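You operate a simulated robot arm through the tools that you are given. There is no shell and no other tool.

The job below is to be done with a simulated robot arm. You get a single attempt, and the scene is never put back.

JOB
Swap the red basket for the green one and brew by its print.
Fine: red basket into the rack; set heat and minutes, press BREW once, wait for READY; spout stays back; leave the tea maker on.

Only the result counts: the job must be done as asked and must still hold three seconds after the hand-in. Knocking over, shifting, dropping, spilling or breaking anything else fails it.

ROBOT AND FRAMES
A 7-joint arm with a two-finger gripper, fixed in place. Base frame: the origin is at the foot of the arm, x ahead of it, y to its left, z up; the work surface is at about z = 0. Lengths are in mm, angles in degrees, forces in N, time in s.
With the tool pointing down near the work surface it reaches from about 220 to 560 mm from the base axis. Its first joint turns from -166.0 to 166.0 degrees. Payload 1.2 kg.
The tool frame sits at the grasp point between the pads (the TCP): z along the fingers, y along the line on which they close. The tips reach 22 mm beyond it. The gripper opens to 92 mm. The gripper's body begins 65 mm behind the TCP.
Orientation is that of the tool frame in the base frame, as a unit quaternion [w, x, y, z]. With the fingers straight down and closing along the base's y, the tool's x points along the base's -x, its y along +y and its z along -z.

CONTROLS
- The arm moves only by the tool apply_moves. Its argument "commands" is a list of rows, each a list of 3 entries, a list of its own where there are three numbers: the turn, a rotation vector about the tool's x, y, z in units of 5 degrees (1.0 is 5 degrees), then the shift along the tool's x, y, z in units of 40 mm (1.0 is 40 mm), then the closure, from 0 (fully open) to 1 (shut). In form: [[[wx, wy, wz], [dx, dy, dz], jaw], ...]. A call has 1 to 20 rows; each row shifts and turns the commanded pose from where the row before left it, along the tool's axes as they then stand. A call with a number of a shift or a turn outside -1 to 1 is refused whole. Rows are played at 5 a second. More than 50 mm and 8.6 degrees between two rows, or a gripper value outside its range, and nothing of the call is played. A pose out of reach is approached as far as the arm can. The call stops where the force on the tool passes 60 N (or 10 N more than at its start, if that is more) or the arm is blocked; 0.2 s more then pass. The fingers move at their own pace and stop on an object; they squeeze with about 26 N. The grip force told is the motor's: it shows also when the fingers shut on nothing. Time passes only in rows, and 0.2 s behind the last, so rows that do not move let the fingers close. The reply holds the time, the measured pose of the TCP, the force on the tool along the base axes, the opening and the grip force, in the units named above and with some noise, with the torque about the TCP (base axes, N m) and any sound that the robot's microphone picked up.
- Cameras (640 x 400 px; columns grow to the right, rows downward): "scene" is fixed at [219.8, 650, 799]; the picture's right is [-0.93, -0.38, 0.00], its down [-0.26, 0.65, -0.71] and it looks along [0.27, -0.66, -0.70] (base axes); focal length 325 px, centre (320, 200). "wrist" rides on the gripper at [71, 19, -102] in the tool frame; the picture's right is [-0.26, 0.97, 0.00], its down [-0.75, -0.20, -0.62] and it looks along [-0.60, -0.16, 0.78] (tool axes); focal length 280 px, centre (320, 200). There is no depth. A picture from a camera that has moved, and an enlarged one, comes with that camera's place and axes in the base frame and with its lens.
- capture(camera): a new picture of that camera. The clock stands still meanwhile.
- close_up(camera, box): a new picture of the part [left, top, right, bottom] of that camera's present view, enlarged. The clock stands still meanwhile.
- hand_in(): hands the job in; it is judged then, once.

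Nothing tells you positions but the pictures and the camera data. Unless the task says otherwise, let go and move clear before handing in.

The tools are called after "Request:" by a JSON object that holds its "api" and its "payload". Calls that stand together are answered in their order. apply_moves: Moves the arm, as the interface text tells. Its arguments: {"type":"object","properties":{"commands":{"type":"array"}},"required":["commands"]} The other tools are called the same way: capture (camera) takes a picture; close_up (camera, box) takes an enlarged picture of a part of a camera's view; hand_in () hands the job in.

At the start:

```text
time_s: 0.0
position: [315.9, 106.4, 411.1]
ee_rot: [-0.001, 0.0, 1.0, 0.0]
contact_force: [-0.5, -0.4, -0.1]
ft_torque: [-0.01, -0.02, 0.01]
finger_gap: 92.4
grip_force: 0.1
```

scene: 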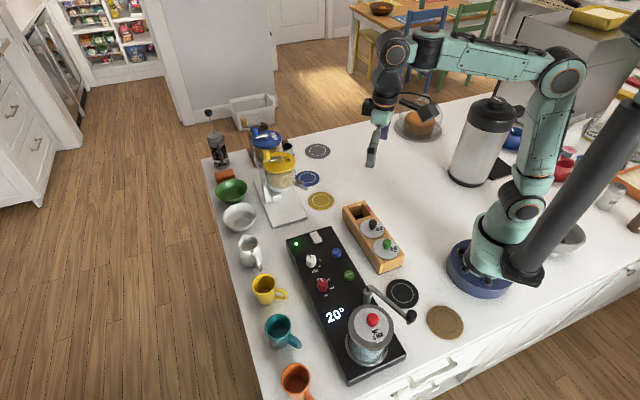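
wrist: 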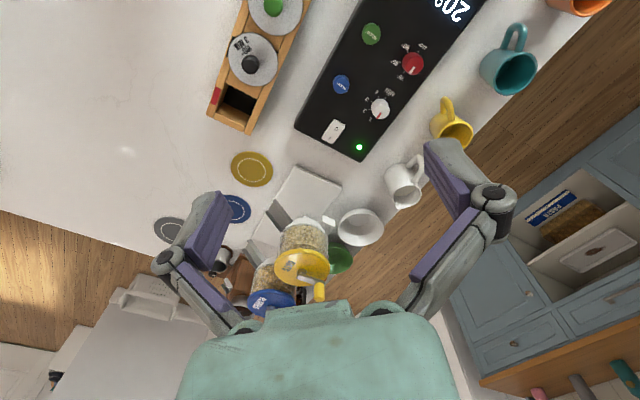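

I see a tea maker (black panel with display "20°", red and white knobs, blue and green buttons, a red-knobbed basket in its glass vessel with a swing spout) and a wooden rack holding a black-knob and a green-knob basket, with one free slot. I'll look closely before moving.

Request:
{"api": "close_up", "payload": {"camera": "scene", "box": [270, 190, 430, 290]}}

Request:
{"api": "close_up", "payload": {"camera": "scene", "box": [310, 270, 470, 390]}}

Request:
{"api": "close_up", "payload": {"camera": "wrist", "box": [290, 0, 490, 170]}}

Request:
{"api": "close_up", "payload": {"camera": "wrist", "box": [190, 0, 320, 140]}}

```text
4.00 times, centred on (350, 240) of scene
camera zoom: at [219.8, 650.0, 799.0], right [-0.93, -0.38, 0.0], down [-0.26, 0.65, -0.71], along [0.27, -0.66, -0.7], focal length 1301 px, centre (200, 40)
```

zoom: 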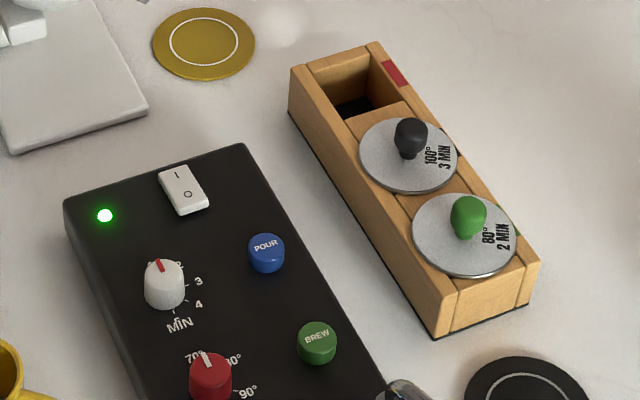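

```text
3.33 times, centred on (390, 330) of scene
camera zoom: at [219.8, 650.0, 799.0], right [-0.93, -0.38, 0.0], down [-0.26, 0.65, -0.71], along [0.27, -0.66, -0.7], focal length 1084 px, centre (87, -233)
```

zoom: 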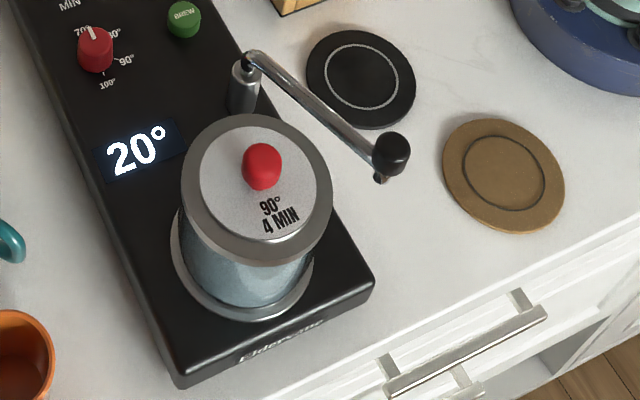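

```text
2.35 times, centred on (390, 85) of wrist
camera zoom: at [244.6, 125.8, 512.3], right [0.26, 0.97, 0.0], down [0.75, -0.2, 0.62], along [0.6, -0.16, -0.78], focal length 660 px, centre (155, 471)
```

zoom: 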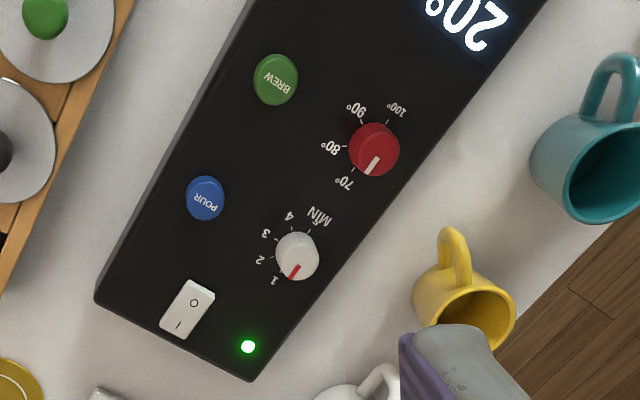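

```text
2.86 times, centred on (255, 70) of wrist
camera zoom: at [244.6, 125.8, 512.3], right [0.26, 0.97, 0.0], down [0.75, -0.2, 0.62], along [0.6, -0.16, -0.78], focal length 801 px, centre (506, 571)
```

zoom: 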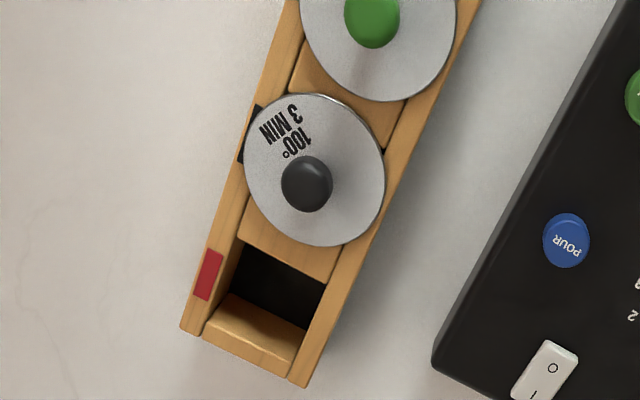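

The green lid says 80° / 2 MIN, and the empty rack slot has a red mark. I take the green knob to be near (256, 61, 79), the vessel near (236, 310) and the empty slot near (370, -45). Next I move the wrist camera above the vessel for a closer look.

Request:
{"api": "apply_moves", "payload": {"commands": [[[0, 0, 0], [0.333, 0.8, 0.3], 0], [[0, 0, 0], [0.333, 0.8, 0.3], 0], [[0, 0, 0], [0.333, 0.8, 0.3], 0], [[0, 0, 0], [0.333, 0.8, 0.3], 0], [[0, 0, 0], [0.333, 0.8, 0.3], 0], [[0, 0, 0], [0.333, 0.8, 0.3], 0]]}}

```text
time_s: 1.4
position: [234.8, 297.5, 336.6]
ee_rot: [0.0, 0.001, 1.0, 0.001]
contact_force: [-0.1, -0.2, 0.5]
ft_torque: [-0.02, 0.01, -0.01]
finger_gap: 91.8
grip_force: 0.1
```

The arm is now above the vessel area with the gripper open. I take pictures from both cameras to locate the vessel, lid and spout.

Request:
{"api": "capture", "payload": {"camera": "wrist"}}

Request:
{"api": "capture", "payload": {"camera": "scene"}}

```text
taken
camera wrist: at [163.8, 317.6, 438.8], right [0.26, 0.96, 0.0], down [0.75, -0.2, 0.63], along [0.6, -0.16, -0.78], focal length 280 px, centre (320, 200)
```

wrist: 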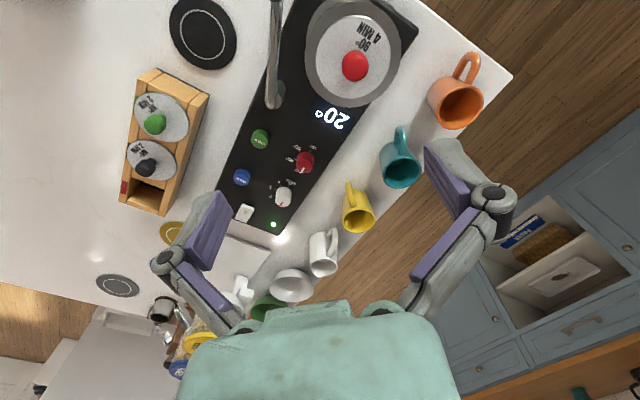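

```text
taken
```

scene: 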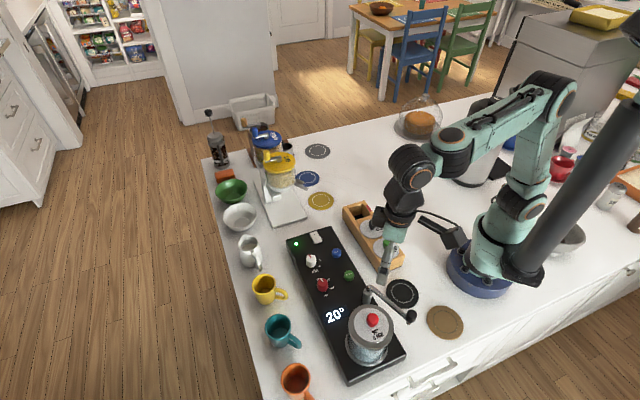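

The red knob triangulates to about (233, 332, 164), so the vessel is tall, and the spout lies beside it on the robot's side. I enlarge this view to locate the spout and lid exactly.

Request:
{"api": "close_up", "payload": {"camera": "wrist", "box": [240, 0, 420, 115]}}

Request:
{"api": "close_up", "payload": {"camera": "wrist", "box": [110, 60, 220, 220]}}

Request:
{"api": "close_up", "payload": {"camera": "wrist", "box": [220, 110, 360, 240]}}

```text
3.48 times, centred on (330, 58) of wrist
camera zoom: at [163.8, 317.6, 438.8], right [0.26, 0.96, 0.0], down [0.75, -0.2, 0.63], along [0.6, -0.16, -0.78], focal length 975 px, centre (285, 696)
```

zoom: 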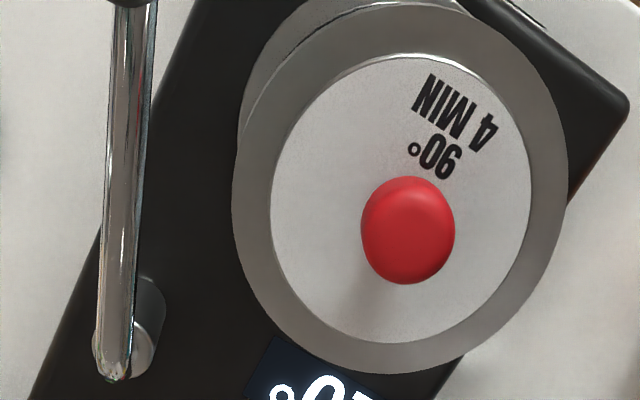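

```text
2.50 times, centred on (165, 140) of wrist
camera zoom: at [163.8, 317.6, 438.8], right [0.26, 0.96, 0.0], down [0.75, -0.2, 0.63], along [0.6, -0.16, -0.78], focal length 701 px, centre (708, 350)
```

zoom: 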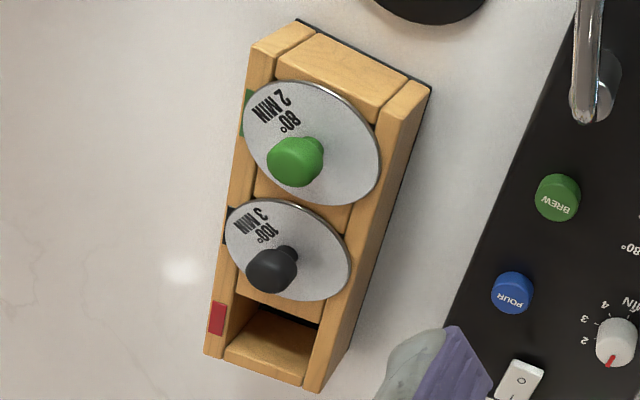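

```text
3.08 times, centred on (290, 175) of wrist
camera zoom: at [163.8, 317.6, 438.8], right [0.26, 0.96, 0.0], down [0.75, -0.2, 0.63], along [0.6, -0.16, -0.78], focal length 863 px, centre (412, 277)
```

zoom: 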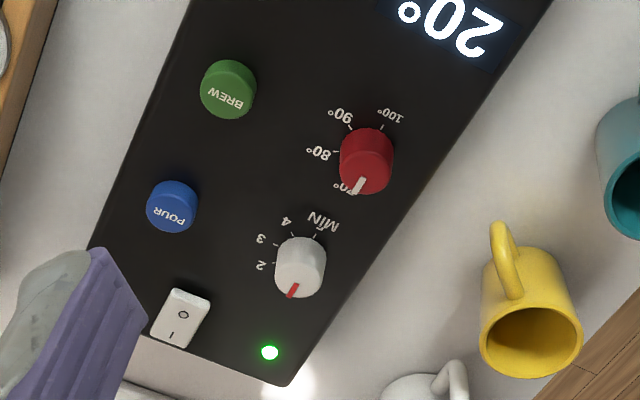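

The spout runs from about (262, 235, 121) to (165, 275, 130), roughly 79 mm from the vessel's axis and lower than the lid, so it won't be in the way. I centre over the red knob and turn the tool by 45° so the fingers close across the tea maker.

Request:
{"api": "apply_moves", "payload": {"commands": [[[0, 0, 0], [0.045, 0.84, 0], 0], [[0, 0, 1], [0, 0, 0.25], 0], [[0, 0, 1], [0, 0, 0.25], 0], [[0, 0, 1], [0, 0, 0.25], 0], [[0, 0, 1], [0, 0, 0.25], 0], [[0, 0, 1], [0, 0, 0.25], 0.2], [[0, 0, 1], [0, 0, 0.25], 0.3], [[0, 0, 1], [0, 0, 0.25], 0.4], [[0, 0, 1], [0, 0, 0.25], 0.4], [[0, 0, 1], [0, 0, 0.25], 0.4]]}}

Request:
{"api": "capture", "payload": {"camera": "wrist"}}

Request:
{"api": "capture", "payload": {"camera": "scene"}}

```text
time_s: 3.6
position: [233.1, 330.2, 247.7]
ee_rot: [0.0, 0.384, 0.923, 0.0]
contact_force: [0.3, 0.2, 0.6]
ft_torque: [0.0, -0.03, 0.0]
finger_gap: 55.3
grip_force: 0.0
```

```text
taken
camera wrist: at [197.5, 395.5, 349.6], right [0.87, 0.5, 0.0], down [0.39, -0.68, 0.62], along [0.31, -0.54, -0.78], focal length 280 px, centre (320, 200)
```

wrist: 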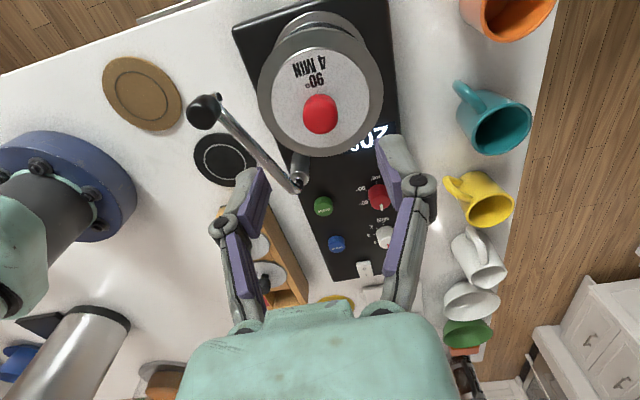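

```text
taken
```

scene: 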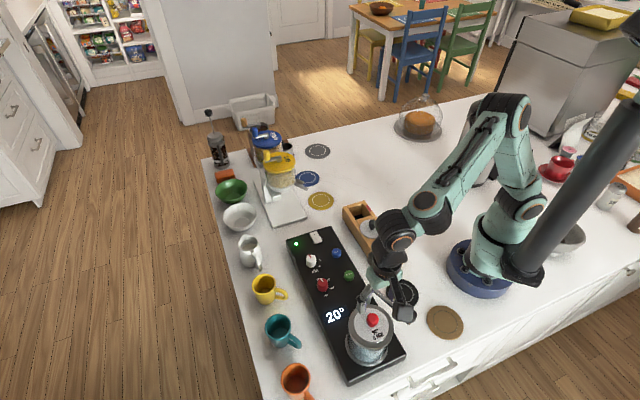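

The red knob sits on the tool's axis, at about z = 163 by the image geometry. I check the details of lid and rim before descending.

Request:
{"api": "close_up", "payload": {"camera": "wrist", "box": [230, 0, 410, 200]}}

Request:
{"api": "close_up", "payload": {"camera": "scene", "box": [320, 250, 440, 390]}}

```text
2.00 times, centred on (320, 100) of wrist
camera zoom: at [197.5, 395.5, 349.6], right [0.87, 0.5, 0.0], down [0.39, -0.68, 0.62], along [0.31, -0.54, -0.78], focal length 561 px, centre (320, 400)
```

zoom: 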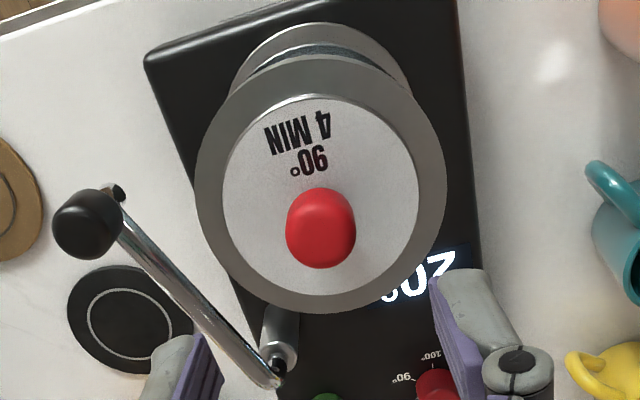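

```text
2.86 times, centred on (380, 320) of scene
camera zoom: at [219.8, 650.0, 799.0], right [-0.93, -0.38, 0.0], down [-0.26, 0.65, -0.71], along [0.27, -0.66, -0.7], focal length 930 px, centre (149, -143)
```

zoom: 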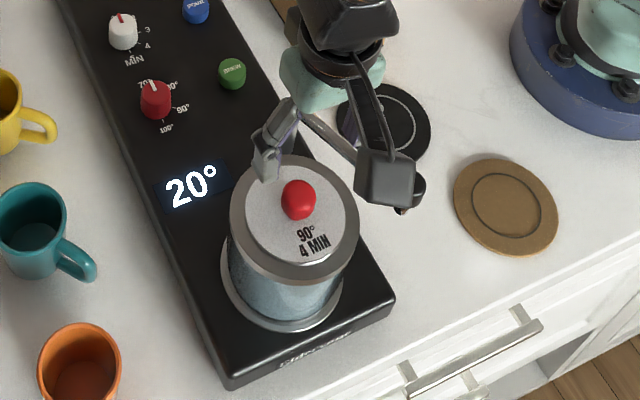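

The knob is about 24 mm wide and centred on the lid. I narrow the fingers and come down so the tips stop just above the lid.

Request:
{"api": "apply_moves", "payload": {"commands": [[[0, 0, 0], [0, 0, 0.3], 0.56], [[0, 0, 0], [0, 0, 0.4], 0.56], [[0, 0, 0], [0, 0, 0.4], 0.56], [[0, 0, 0], [0, 0, 0.4], 0.56], [[0, 0, 0], [0, 0, 0.3], 0.56], [[0, 0, 0], [0, 0, 0.1], 0.56]]}}

Request:
{"api": "capture", "payload": {"camera": "wrist"}}

Request:
{"api": "close_up", "payload": {"camera": "scene", "box": [320, 250, 440, 390]}}

```text
time_s: 5.0
position: [234.7, 332.0, 172.7]
ee_rot: [0.0, 0.383, 0.924, 0.0]
contact_force: [-0.1, -0.3, 0.9]
ft_torque: [-0.03, -0.02, -0.01]
finger_gap: 40.2
grip_force: 0.1
```

```text
taken
camera wrist: at [197.5, 396.3, 274.8], right [0.87, 0.5, 0.0], down [0.39, -0.68, 0.62], along [0.31, -0.54, -0.78], focal length 280 px, centre (320, 200)
```

wrist: 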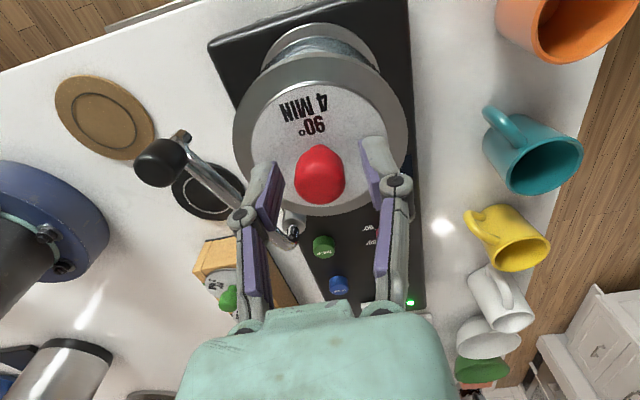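

```text
2.86 times, centred on (380, 320) of scene
camera zoom: at [219.8, 650.0, 799.0], right [-0.93, -0.38, 0.0], down [-0.26, 0.65, -0.71], along [0.27, -0.66, -0.7], focal length 930 px, centre (149, -143)
```

zoom: 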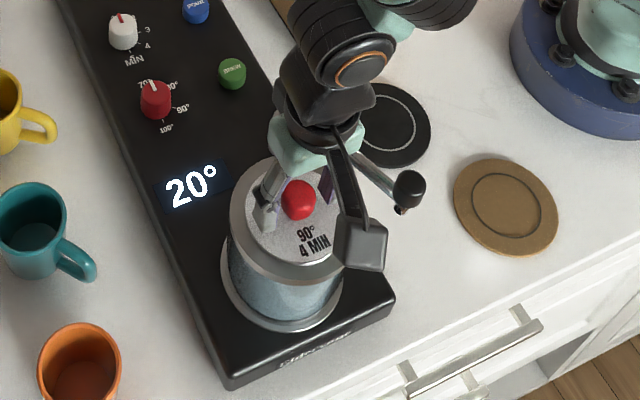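

The knob is between the open fingers and centred. I lower about 4 mm more and close on it.

Request:
{"api": "apply_moves", "payload": {"commands": [[[0, 0, 0], [0, 0, 0.05], 0.56], [[0, 0, 0], [0, 0, 0.05], 0.56], [[0, 0, 0], [0, 0, 0], 0.65], [[0, 0, 0], [0, 0, 0], 0.75], [[0, 0, 0], [0, 0, 0], 0.85], [[0, 0, 0], [0, 0, 0], 0.85], [[0, 0, 0], [0, 0, 0], 0.85]]}}

Request:
{"api": "capture", "payload": {"camera": "wrist"}}

```text
time_s: 6.6
position: [235.0, 331.7, 169.5]
ee_rot: [-0.001, 0.383, 0.924, 0.0]
contact_force: [0.3, -0.2, 0.0]
ft_torque: [0.03, -0.01, -0.01]
finger_gap: 22.3
grip_force: 26.5
```

```text
taken
camera wrist: at [197.7, 396.3, 270.7], right [0.87, 0.5, 0.0], down [0.39, -0.68, 0.62], along [0.31, -0.54, -0.78], focal length 280 px, centre (320, 200)
```

wrist: 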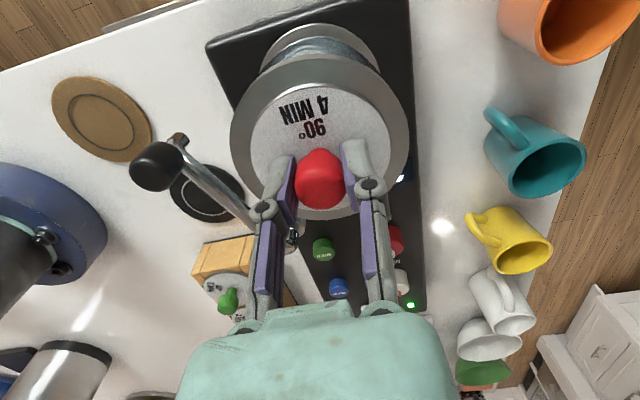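

The fingers hold the knob (22 mm gap, 26 N). I lift straight up slowly.

Request:
{"api": "apply_moves", "payload": {"commands": [[[0, 0, 0], [0, 0, -0.1], 0.85], [[0, 0, 0], [0, 0, -0.2], 0.85], [[0, 0, 0], [0, 0, -0.25], 0.85], [[0, 0, 0], [0, 0, -0.25], 0.85], [[0, 0, 0], [0, 0, -0.3], 0.85], [[0, 0, 0], [0, 0, -0.3], 0.85]]}}

Request:
{"api": "close_up", "payload": {"camera": "scene", "box": [320, 230, 440, 380]}}

Request:
{"api": "capture", "payload": {"camera": "wrist"}}

```text
time_s: 8.0
position: [234.2, 331.2, 224.0]
ee_rot: [0.0, 0.383, 0.924, 0.0]
contact_force: [0.6, 0.4, 0.6]
ft_torque: [0.0, 0.03, -0.02]
finger_gap: 22.4
grip_force: 25.7
```

```text
2.67 times, centred on (380, 305) of scene
camera zoom: at [219.8, 650.0, 799.0], right [-0.93, -0.38, 0.0], down [-0.26, 0.65, -0.71], along [0.27, -0.66, -0.7], focal length 868 px, centre (160, -80)
```

zoom: 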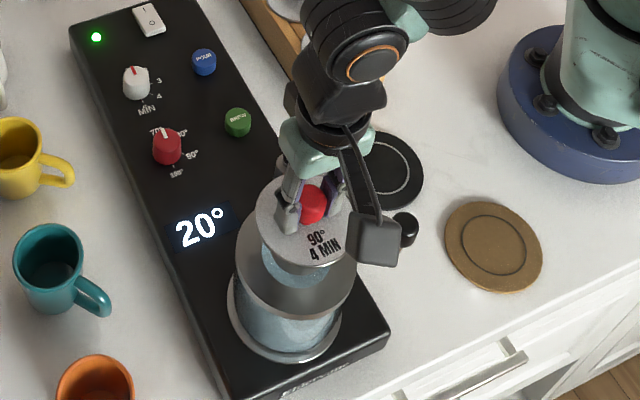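

```text
taken
camera wrist: at [197.3, 395.5, 326.2], right [0.87, 0.5, 0.0], down [0.39, -0.68, 0.62], along [0.31, -0.54, -0.78], focal length 280 px, centre (320, 200)
```

wrist: 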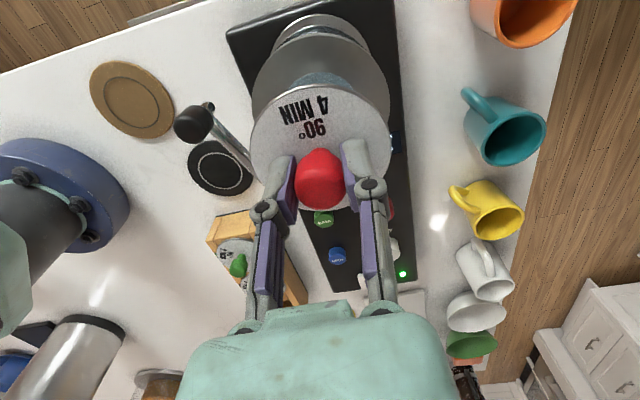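

The basket is rising: a round mesh cylinder hangs under the lid. I keep lifting until it clears the vessel.

Request:
{"api": "apply_moves", "payload": {"commands": [[[0, 0, 0], [0, 0, -0.3], 0.85], [[0, 0, 0], [0, 0, -0.4], 0.85], [[0, 0, 0], [0, 0, -0.5], 0.85], [[0, 0, 0], [0, 0, -0.5], 0.85], [[0, 0, 0], [0, 0, -0.4], 0.85], [[0, 0, 0], [0, 0, -0.2], 0.85]]}}

Request:
{"api": "close_up", "payload": {"camera": "scene", "box": [310, 200, 450, 370]}}

Request:
{"api": "capture", "payload": {"camera": "wrist"}}

```text
time_s: 9.4
position: [234.7, 332.4, 316.8]
ee_rot: [-0.001, 0.383, 0.924, 0.0]
contact_force: [0.4, -0.1, -0.8]
ft_torque: [-0.02, 0.02, 0.0]
finger_gap: 22.5
grip_force: 25.9
```

```text
2.35 times, centred on (380, 285) of scene
camera zoom: at [219.8, 650.0, 799.0], right [-0.93, -0.38, 0.0], down [-0.26, 0.65, -0.71], along [0.27, -0.66, -0.7], focal length 766 px, centre (179, 0)
```

zoom: 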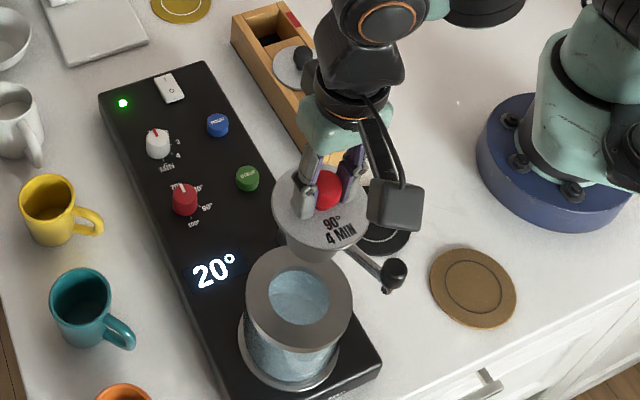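

```text
taken
camera wrist: at [197.6, 396.0, 418.1], right [0.87, 0.5, 0.0], down [0.39, -0.68, 0.63], along [0.31, -0.54, -0.78], focal length 280 px, centre (320, 200)
```

wrist: 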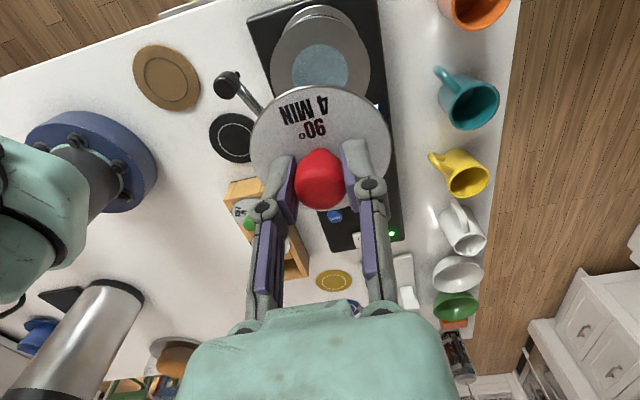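

The basket is clear of the vessel, whose open rim is visible. I enlarge the basket and the rack to size the insert and find the slot's centre.

Request:
{"api": "close_up", "payload": {"camera": "scene", "box": [350, 260, 410, 325]}}

Request:
{"api": "close_up", "payload": {"camera": "scene", "box": [335, 195, 405, 275]}}

```text
6.15 times, centred on (380, 292) of scene
camera zoom: at [219.8, 650.0, 799.0], right [-0.93, -0.38, 0.0], down [-0.26, 0.65, -0.71], along [0.27, -0.66, -0.7], focal length 2002 px, centre (-49, -369)
```

zoom: 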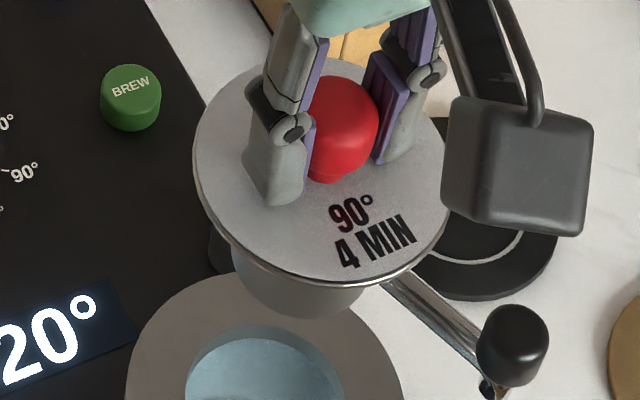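

```text
5.00 times, centred on (370, 235) of scene
camera zoom: at [219.8, 650.0, 799.0], right [-0.93, -0.38, 0.0], down [-0.26, 0.65, -0.71], along [0.27, -0.66, -0.7], focal length 1627 px, centre (70, 25)
```

zoom: 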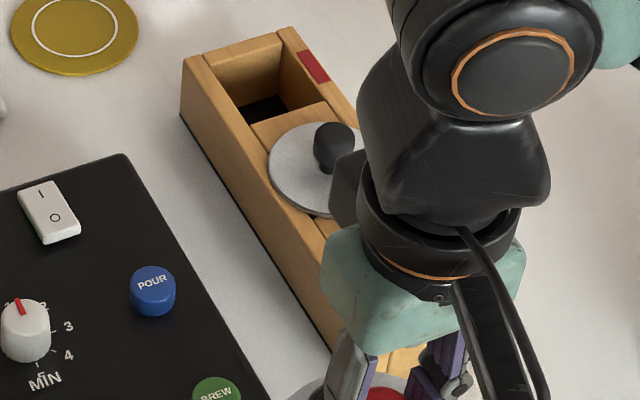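

The basket body is about 41 mm wide and 42 mm deep; the slot opening is about 55 mm square and centred near (372, -49), with the rack running at about -43°. I carry the basket over high above the rack.

Request:
{"api": "apply_moves", "payload": {"commands": [[[0, 0, 0], [-0.4, -0.19, 0], 0.85], [[0, 0, 0], [-0.68, -0.32, 0], 0.85], [[0, 0, 0], [-0.68, -0.32, 0], 0.85], [[0, 0, 0], [-0.68, -0.32, 0], 0.85], [[0, 0, 0], [-0.68, -0.32, 0], 0.85], [[0, 0, 0], [-0.68, -0.32, 0], 0.85], [[0, 0, 0], [-0.68, -0.32, 0], 0.85], [[0, 0, 0], [-0.68, -0.32, 0], 0.85], [[0, 0, 0], [-0.68, -0.32, 0], 0.85], [[0, 0, 0], [-0.68, -0.32, 0], 0.85], [[0, 0, 0], [-0.68, -0.32, 0], 0.85], [[0, 0, 0], [-0.68, -0.32, 0], 0.85], [[0, 0, 0], [-0.5, -0.235, 0], 0.85], [[0, 0, 0], [-0.3, -0.14, 0], 0.85]]}}

Request:
{"api": "capture", "payload": {"camera": "scene"}}

Request:
{"api": "capture", "payload": {"camera": "wrist"}}

```text
time_s: 12.4
position: [364.5, -28.9, 316.0]
ee_rot: [-0.001, 0.383, 0.924, 0.0]
contact_force: [0.1, -0.3, 0.0]
ft_torque: [-0.02, -0.02, -0.01]
finger_gap: 22.3
grip_force: 26.1
```

```text
taken
```

scene: 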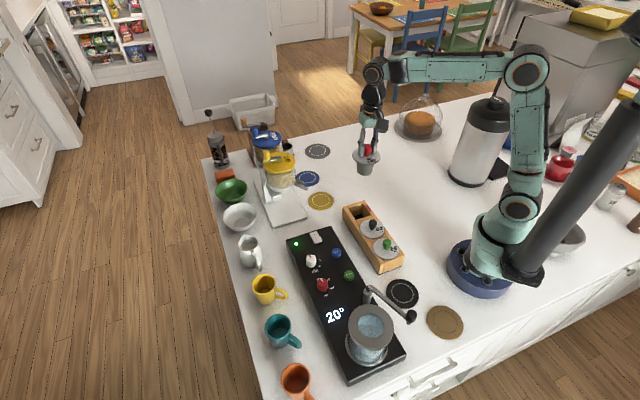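

```text
taken
camera wrist: at [328.4, 35.3, 417.6], right [0.87, 0.5, 0.0], down [0.39, -0.68, 0.62], along [0.31, -0.54, -0.78], focal length 280 px, centre (320, 200)
```

wrist: 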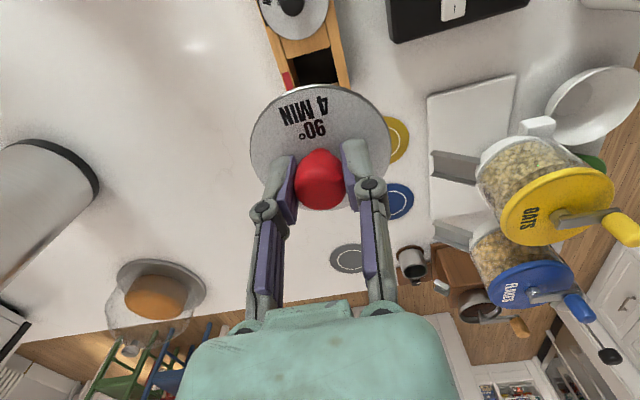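

The held basket hangs freely and the rack is now unobstructed. I enlarge both to refine the slot's centre and the basket's depth.

Request:
{"api": "close_up", "payload": {"camera": "scene", "box": [335, 195, 410, 280]}}

Request:
{"api": "close_up", "payload": {"camera": "scene", "box": [340, 120, 400, 185]}}

Request:
{"api": "close_up", "payload": {"camera": "scene", "box": [330, 280, 430, 390]}}

Request:
{"api": "close_up", "payload": {"camera": "wrist", "box": [240, 0, 380, 100]}}

```text
4.71 times, centred on (372, 238) of scene
camera zoom: at [219.8, 650.0, 799.0], right [-0.93, -0.38, 0.0], down [-0.26, 0.65, -0.71], along [0.27, -0.66, -0.7], focal length 1531 px, centre (73, 24)
```

zoom: 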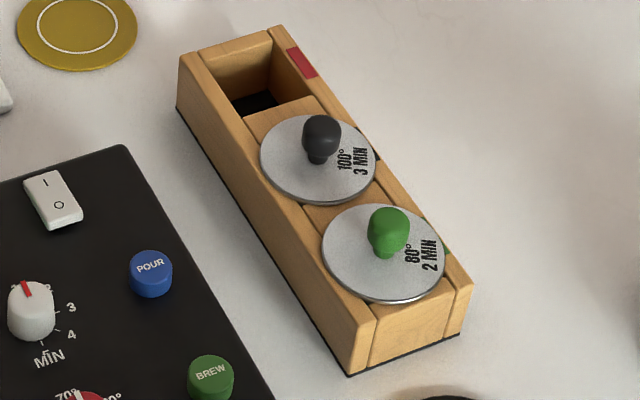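

```text
6.15 times, centred on (370, 152) of scene
camera zoom: at [219.8, 650.0, 799.0], right [-0.93, -0.38, 0.0], down [-0.26, 0.65, -0.71], along [0.27, -0.66, -0.7], focal length 2002 px, centre (12, 492)
```

zoom: 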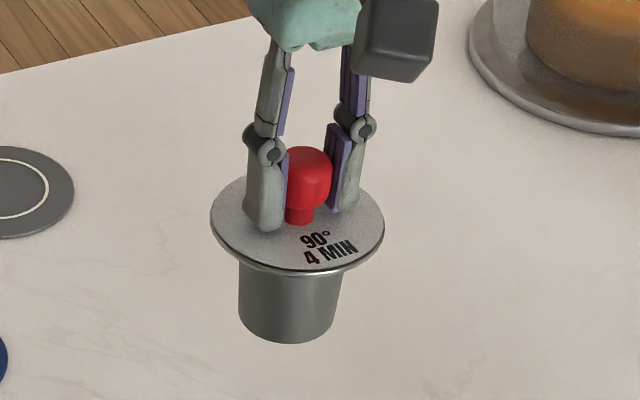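

```text
3.64 times, centred on (380, 335) of scene
camera zoom: at [219.8, 650.0, 799.0], right [-0.93, -0.38, 0.0], down [-0.26, 0.65, -0.71], along [0.27, -0.66, -0.7], focal length 1183 px, centre (102, -291)
```

zoom: 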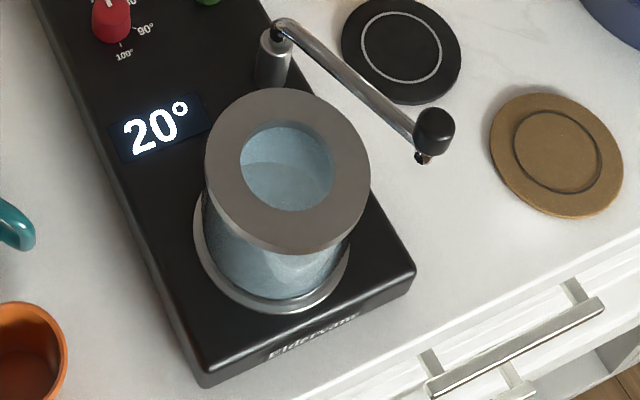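

```text
4.00 times, centred on (310, 50) of wrist
camera zoom: at [328.4, 35.3, 417.6], right [0.87, 0.5, 0.0], down [0.39, -0.68, 0.62], along [0.31, -0.54, -0.78], focal length 1122 px, centre (360, 800)
```

zoom: 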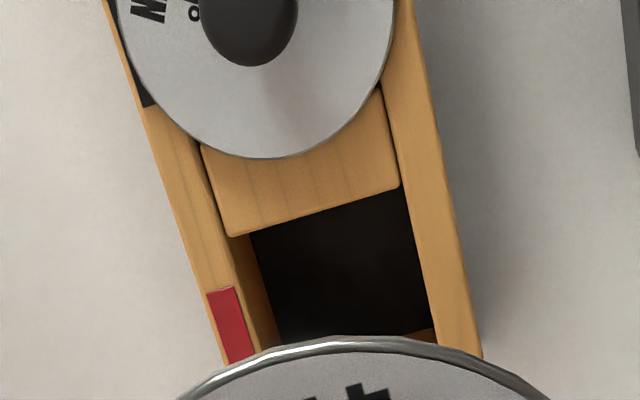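

The slot centre from several views agrees at (372, -49) and the basket body is about 42 mm wide, leaving about 5 mm each side. I shift over the slot and descend to just above it to check the alignment.

Request:
{"api": "apply_moves", "payload": {"commands": [[[0, 0, 0], [-0.25, -0.115, 0.2], 0.85], [[0, 0, 0], [-0.25, -0.115, 0.4], 0.85], [[0, 0, 0], [0, 0, 0.6], 0.85], [[0, 0, 0], [0, 0, 0.6], 0.85], [[0, 0, 0], [0, 0, 0.6], 0.85], [[0, 0, 0], [0, 0, 0.6], 0.85], [[0, 0, 0], [0, 0, 0.6], 0.85], [[0, 0, 0], [0, 0, 0.4], 0.85], [[0, 0, 0], [0, 0, 0.25], 0.85], [[0, 0, 0], [0, 0, 0], 0.85]]}}

Request:
{"api": "close_up", "payload": {"camera": "scene", "box": [335, 180, 410, 265]}}

Request:
{"api": "capture", "payload": {"camera": "wrist"}}

```text
time_s: 14.6
position: [371.5, -49.7, 145.0]
ee_rot: [0.0, 0.384, 0.923, 0.0]
contact_force: [0.6, 0.6, -1.1]
ft_torque: [0.0, 0.0, -0.01]
finger_gap: 22.5
grip_force: 25.6
```

```text
4.71 times, centred on (372, 222) of scene
camera zoom: at [219.8, 650.0, 799.0], right [-0.93, -0.38, 0.0], down [-0.26, 0.65, -0.71], along [0.27, -0.66, -0.7], focal length 1531 px, centre (73, 94)
```

zoom: 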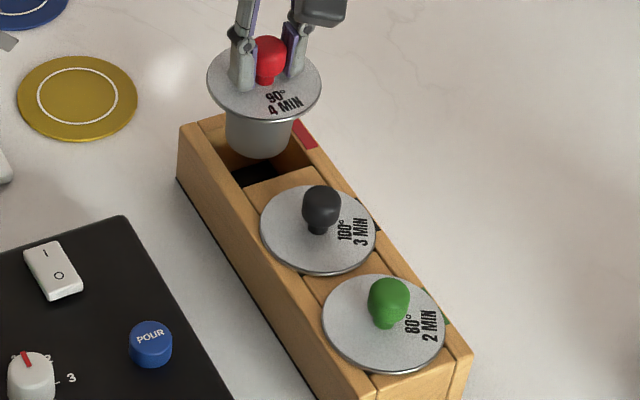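

```text
taken
camera wrist: at [334.5, 14.9, 247.5], right [0.87, 0.5, 0.0], down [0.39, -0.68, 0.62], along [0.31, -0.54, -0.78], focal length 280 px, centre (320, 200)
```

wrist: 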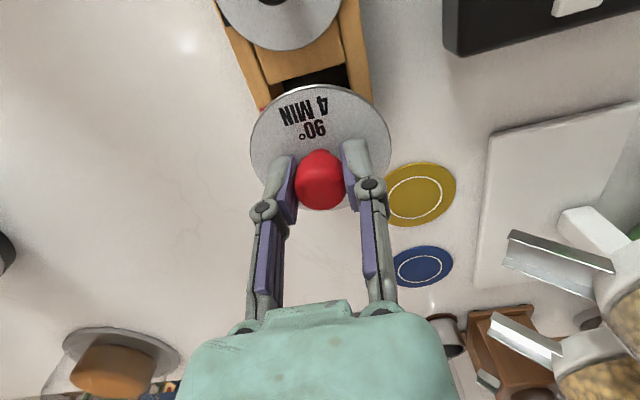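

The basket is lined up over the slot as predicted. I lower it in with small steps.

Request:
{"api": "apply_moves", "payload": {"commands": [[[0, 0, 0], [0, 0, 0.2], 0.85], [[0, 0, 0], [0, 0, 0.2], 0.85], [[0, 0, 0], [0, 0, 0.2], 0.85], [[0, 0, 0], [0, 0, 0.2], 0.85], [[0, 0, 0], [0, 0, 0.2], 0.85], [[0, 0, 0], [0, 0, 0.2], 0.85], [[0, 0, 0], [0, 0, 0], 0.85]]}}

Request:
{"api": "close_up", "payload": {"camera": "scene", "box": [335, 180, 410, 265]}}

Request:
{"api": "close_up", "payload": {"camera": "wrist", "box": [200, 0, 440, 240]}}

```text
time_s: 16.2
position: [372.2, -49.3, 98.0]
ee_rot: [0.0, 0.383, 0.924, -0.001]
contact_force: [0.1, 0.0, -0.5]
ft_torque: [0.04, -0.02, -0.02]
finger_gap: 22.2
grip_force: 25.3
```

```text
4.71 times, centred on (372, 222) of scene
camera zoom: at [219.8, 650.0, 799.0], right [-0.93, -0.38, 0.0], down [-0.26, 0.65, -0.71], along [0.27, -0.66, -0.7], focal length 1531 px, centre (73, 94)
```

zoom: 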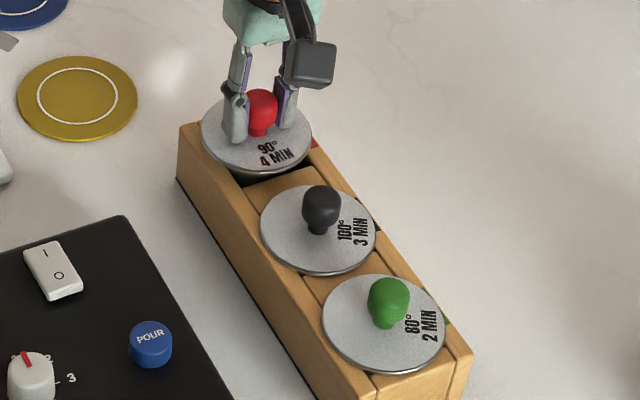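

```text
1.67 times, centred on (320, 120) of wrist
camera zoom: at [335.6, 14.4, 199.7], right [0.87, 0.5, 0.0], down [0.39, -0.68, 0.62], along [0.31, -0.54, -0.78], focal length 467 px, centre (320, 333)
```

zoom: 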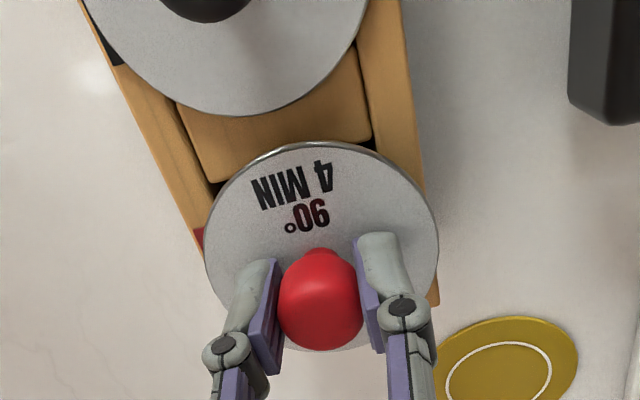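

The basket is going into the slot with no contact. I lower it in fine steps until the lid takes its weight.

Request:
{"api": "apply_moves", "payload": {"commands": [[[0, 0, 0], [0, 0, 0.05], 0.85], [[0, 0, 0], [0, 0, 0.05], 0.85], [[0, 0, 0], [0, 0, 0.05], 0.85], [[0, 0, 0], [0, 0, 0.05], 0.85], [[0, 0, 0], [0, 0, 0], 0.85]]}}

Request:
{"api": "apply_moves", "payload": {"commands": [[[0, 0, 0], [0, 0, 0.025], 0.85], [[0, 0, 0], [0, 0, 0.025], 0.85], [[0, 0, 0], [0, 0, 0], 0.85]]}}

Request:
{"api": "close_up", "payload": {"camera": "scene", "box": [335, 180, 410, 265]}}

```text
time_s: 17.4
position: [371.8, -49.6, 88.7]
ee_rot: [0.0, 0.382, 0.924, 0.0]
contact_force: [0.6, -0.1, -1.2]
ft_torque: [-0.01, -0.03, 0.0]
finger_gap: 21.9
grip_force: 26.3
```

```text
time_s: 18.2
position: [371.0, -50.7, 87.3]
ee_rot: [0.0, 0.382, 0.924, 0.0]
contact_force: [0.6, 0.5, 0.7]
ft_torque: [-0.02, -0.02, 0.02]
finger_gap: 22.0
grip_force: 26.0
```

```text
4.71 times, centred on (372, 222) of scene
camera zoom: at [219.8, 650.0, 799.0], right [-0.93, -0.38, 0.0], down [-0.26, 0.65, -0.71], along [0.27, -0.66, -0.7], focal length 1531 px, centre (73, 94)
```

zoom: 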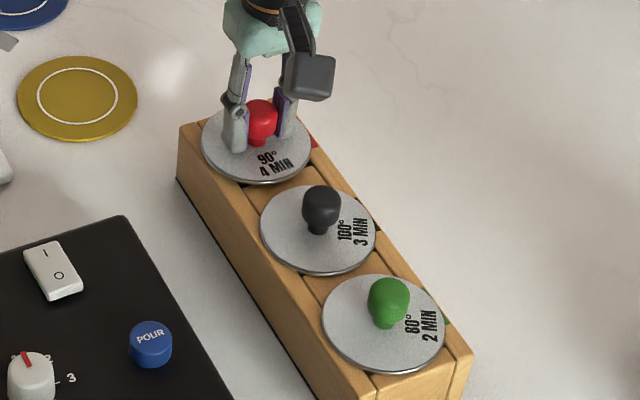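

The lid is nearly on the rack's rails with no load yet. I continue in 1 mm steps watching for contact.

Request:
{"api": "apply_moves", "payload": {"commands": [[[0, 0, 0], [0, 0, 0.025], 0.85], [[0, 0, 0], [0, 0, 0], 0.85]]}}

Request:
{"api": "apply_moves", "payload": {"commands": [[[0, 0, 0], [0, 0, 0.025], 0.85], [[0, 0, 0], [0, 0, 0], 0.85]]}}

Request:
{"api": "close_up", "payload": {"camera": "wrist", "box": [200, 0, 440, 240]}}

```text
time_s: 18.8
position: [372.2, -49.8, 86.5]
ee_rot: [-0.001, 0.382, 0.924, 0.0]
contact_force: [0.0, 0.5, -0.8]
ft_torque: [-0.04, -0.04, 0.01]
finger_gap: 22.3
grip_force: 26.5
```

```text
time_s: 19.4
position: [370.9, -50.3, 85.5]
ee_rot: [0.0, 0.382, 0.924, 0.0]
contact_force: [-0.7, 0.3, -0.2]
ft_torque: [-0.03, -0.01, -0.01]
finger_gap: 22.5
grip_force: 26.2
```

```text
1.67 times, centred on (320, 120) of wrist
camera zoom: at [335.0, 14.0, 187.7], right [0.87, 0.5, 0.0], down [0.39, -0.68, 0.62], along [0.31, -0.54, -0.78], focal length 467 px, centre (320, 333)
```

zoom: 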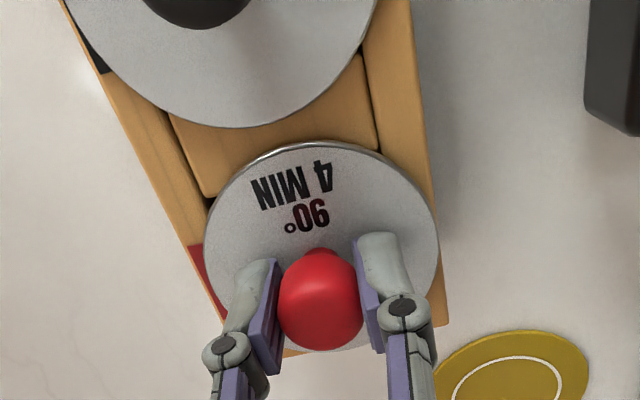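

No contact yet at z ≈ 85.5. I keep lowering millimetre by millimetre.

Request:
{"api": "apply_moves", "payload": {"commands": [[[0, 0, 0], [0, 0, 0.025], 0.85], [[0, 0, 0], [0, 0, 0], 0.85]]}}

Request:
{"api": "apply_moves", "payload": {"commands": [[[0, 0, 0], [0, 0, 0.025], 0.85], [[0, 0, 0], [0, 0, 0], 0.85]]}}

Request:
{"api": "close_up", "payload": {"camera": "scene", "box": [335, 180, 395, 230]}}

```text
time_s: 20.0
position: [371.5, -48.7, 84.3]
ee_rot: [0.0, 0.383, 0.924, 0.0]
contact_force: [1.1, 0.2, -0.7]
ft_torque: [0.01, 0.0, 0.0]
finger_gap: 22.5
grip_force: 25.5
```

```text
time_s: 20.6
position: [371.8, -48.4, 83.6]
ee_rot: [0.0, 0.383, 0.924, -0.001]
contact_force: [-0.1, -0.2, -0.7]
ft_torque: [0.02, 0.02, 0.0]
finger_gap: 22.2
grip_force: 25.8
```

```text
8.00 times, centred on (365, 205) of scene
camera zoom: at [219.8, 650.0, 799.0], right [-0.93, -0.38, 0.0], down [-0.26, 0.65, -0.71], along [0.27, -0.66, -0.7], focal length 2603 px, centre (-40, 160)
```

zoom: 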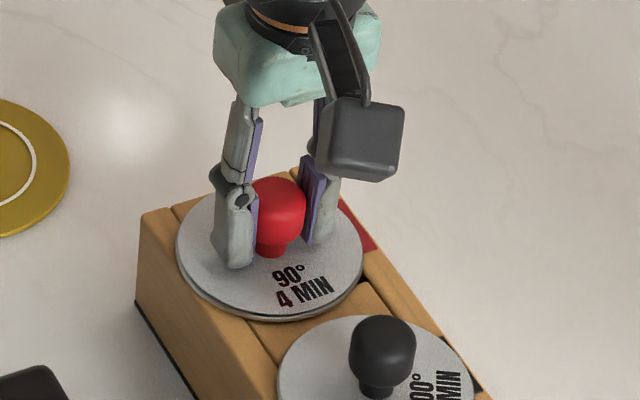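

The lid is nearly flush. I continue with a few more single-millimetre steps.

Request:
{"api": "apply_moves", "payload": {"commands": [[[0, 0, 0], [0, 0, 0.025], 0.85], [[0, 0, 0], [0, 0, 0], 0.85]]}}

Request:
{"api": "apply_moves", "payload": {"commands": [[[0, 0, 0], [0, 0, 0.025], 0.85], [[0, 0, 0], [0, 0, 0], 0.85]]}}

Request:
{"api": "close_up", "payload": {"camera": "scene", "box": [335, 180, 395, 230]}}

```text
time_s: 21.2
position: [371.6, -49.8, 83.1]
ee_rot: [0.0, 0.382, 0.924, 0.0]
contact_force: [-3.7, 2.4, 11.1]
ft_torque: [0.09, 0.03, -0.03]
finger_gap: 22.1
grip_force: 26.0
```

```text
time_s: 21.8
position: [372.9, -50.5, 83.2]
ee_rot: [0.001, 0.383, 0.924, 0.001]
contact_force: [-11.7, 5.9, 40.1]
ft_torque: [-0.01, 0.15, -0.06]
finger_gap: 22.2
grip_force: 26.1
```

```text
8.00 times, centred on (365, 205) of scene
camera zoom: at [219.8, 650.0, 799.0], right [-0.93, -0.38, 0.0], down [-0.26, 0.65, -0.71], along [0.27, -0.66, -0.7], focal length 2603 px, centre (-40, 160)
```

zoom: 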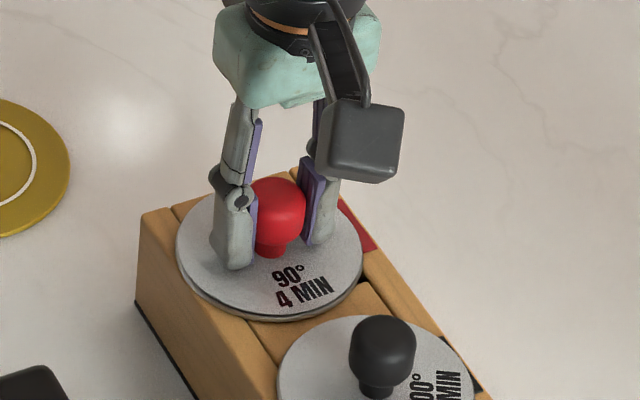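

Contact at z ≈ 83: the lid sits on the rack. I relieve the pressure, open the fingers and rise.

Request:
{"api": "apply_moves", "payload": {"commands": [[[0, 0, 0], [0, 0, -0.03], 0.85], [[0, 0, 0], [0, 0, 0], 0.85], [[0, 0, 0], [0, 0, 0], 0.7], [[0, 0, 0], [0, 0, 0], 0.6], [[0, 0, 0], [0, 0, 0], 0.5], [[0, 0, 0], [0, 0, 0], 0.5]]}}

Request:
{"api": "close_up", "payload": {"camera": "scene", "box": [335, 180, 395, 230]}}

Request:
{"api": "close_up", "payload": {"camera": "wrist", "box": [200, 0, 440, 240]}}

```text
time_s: 23.2
position: [370.0, -49.2, 81.8]
ee_rot: [0.0, 0.383, 0.924, -0.001]
contact_force: [0.1, -0.4, 0.0]
ft_torque: [-0.04, -0.04, 0.03]
finger_gap: 45.8
grip_force: 0.1
```

```text
8.00 times, centred on (365, 205) of scene
camera zoom: at [219.8, 650.0, 799.0], right [-0.93, -0.38, 0.0], down [-0.26, 0.65, -0.71], along [0.27, -0.66, -0.7], focal length 2603 px, centre (-40, 160)
```

zoom: 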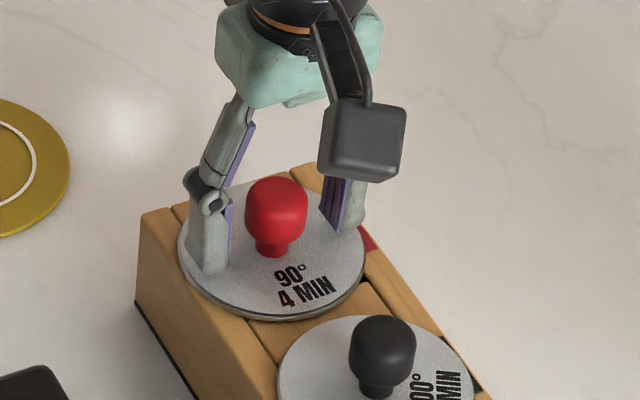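

```text
1.67 times, centred on (320, 120) of wrist
camera zoom: at [334.7, 14.0, 185.2], right [0.87, 0.5, 0.0], down [0.39, -0.68, 0.62], along [0.31, -0.54, -0.78], focal length 467 px, centre (320, 333)
```

zoom: 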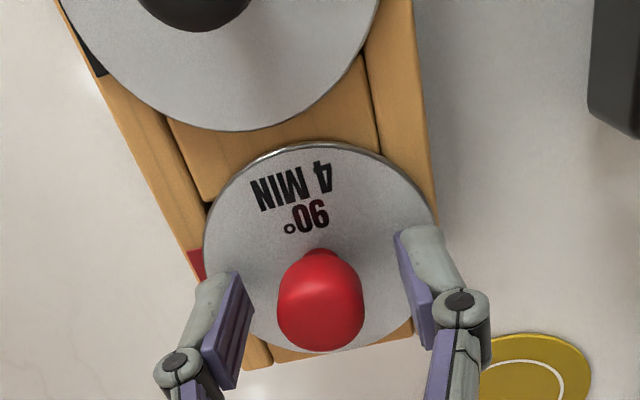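

The red basket is released and upright in its slot. I rise clear and look at the rack.

Request:
{"api": "apply_moves", "payload": {"commands": [[[0, 0, 0], [0, 0, -0.2], 0.5], [[0, 0, 0], [0, 0, -0.5], 0.5], [[0, 0, 0], [0, 0, -0.7], 0.5], [[0, 0, 0], [0, 0, -0.7], 0.5], [[0, 0, 0], [0, 0, -0.5], 0.5]]}}

Request:
{"api": "close_up", "payload": {"camera": "scene", "box": [335, 180, 410, 280]}}

Request:
{"api": "capture", "payload": {"camera": "wrist"}}

```text
time_s: 24.4
position: [370.7, -48.4, 188.7]
ee_rot: [-0.002, 0.382, 0.924, 0.0]
contact_force: [-0.4, -0.3, 0.6]
ft_torque: [-0.01, -0.01, 0.02]
finger_gap: 46.2
grip_force: 0.0
```

```text
4.00 times, centred on (372, 230) of scene
camera zoom: at [219.8, 650.0, 799.0], right [-0.93, -0.38, 0.0], down [-0.26, 0.65, -0.71], along [0.27, -0.66, -0.7], focal length 1301 px, centre (110, 80)
```

zoom: 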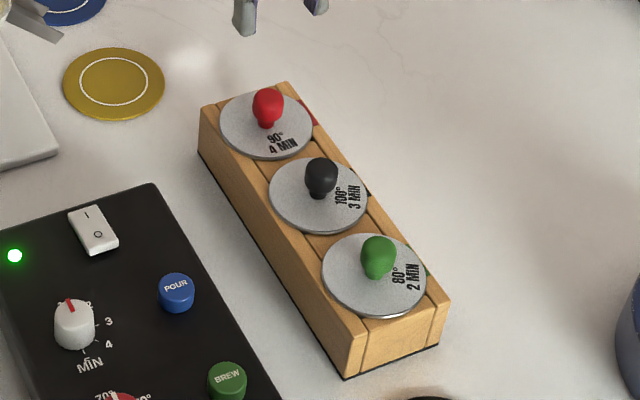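

```text
taken
camera wrist: at [334.1, 15.3, 291.3], right [0.87, 0.5, 0.0], down [0.39, -0.68, 0.62], along [0.31, -0.54, -0.78], focal length 280 px, centre (320, 200)
```

wrist: 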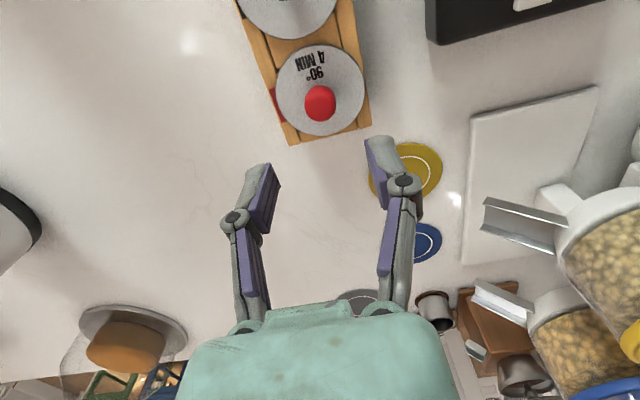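

The red basket sits flat in line with the others. The green knob is at about (257.5, 61); I move over it at safe height and check.

Request:
{"api": "apply_moves", "payload": {"commands": [[[0, 0, 0], [0.5, 0, 0], 0.5], [[0, 0, 0], [0.8, -0.015, 0], 0.5], [[0, 0, 0], [0.9, -0.02, 0], 0.5], [[0, 0, 0], [0.9, -0.02, 0], 0.5], [[0, 0, 0], [0.6, -0.01, 0], 0.5], [[0, 0, 0], [0.25, 0, 0], 0.5], [[0, 0, 0], [0, 0, 0.5], 0.5], [[0, 0, 0], [0, 0, 0.3], 0.5]]}}

Request:
{"api": "capture", "payload": {"camera": "wrist"}}

Request:
{"api": "capture", "payload": {"camera": "scene"}}

```text
time_s: 26.2
position: [257.5, 59.8, 155.4]
ee_rot: [0.0, 0.382, 0.924, 0.001]
contact_force: [0.5, 1.0, 0.7]
ft_torque: [-0.01, 0.0, 0.03]
finger_gap: 46.0
grip_force: 0.1
```

```text
taken
camera wrist: at [220.8, 124.4, 258.4], right [0.87, 0.5, 0.0], down [0.39, -0.68, 0.63], along [0.31, -0.54, -0.78], focal length 280 px, centre (320, 200)
```

wrist: 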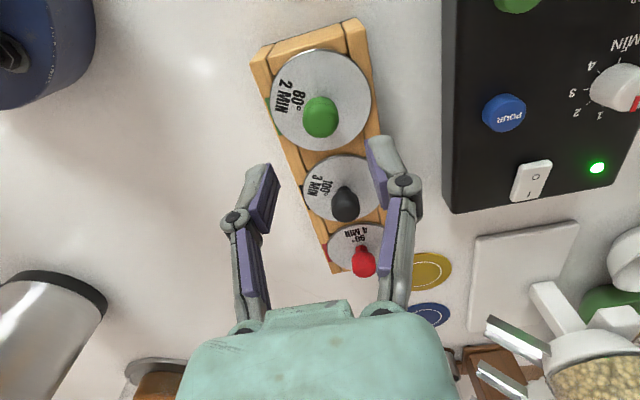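

```text
taken
```

scene: 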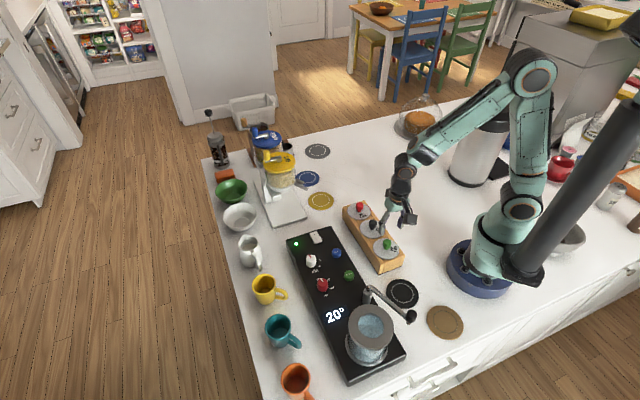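

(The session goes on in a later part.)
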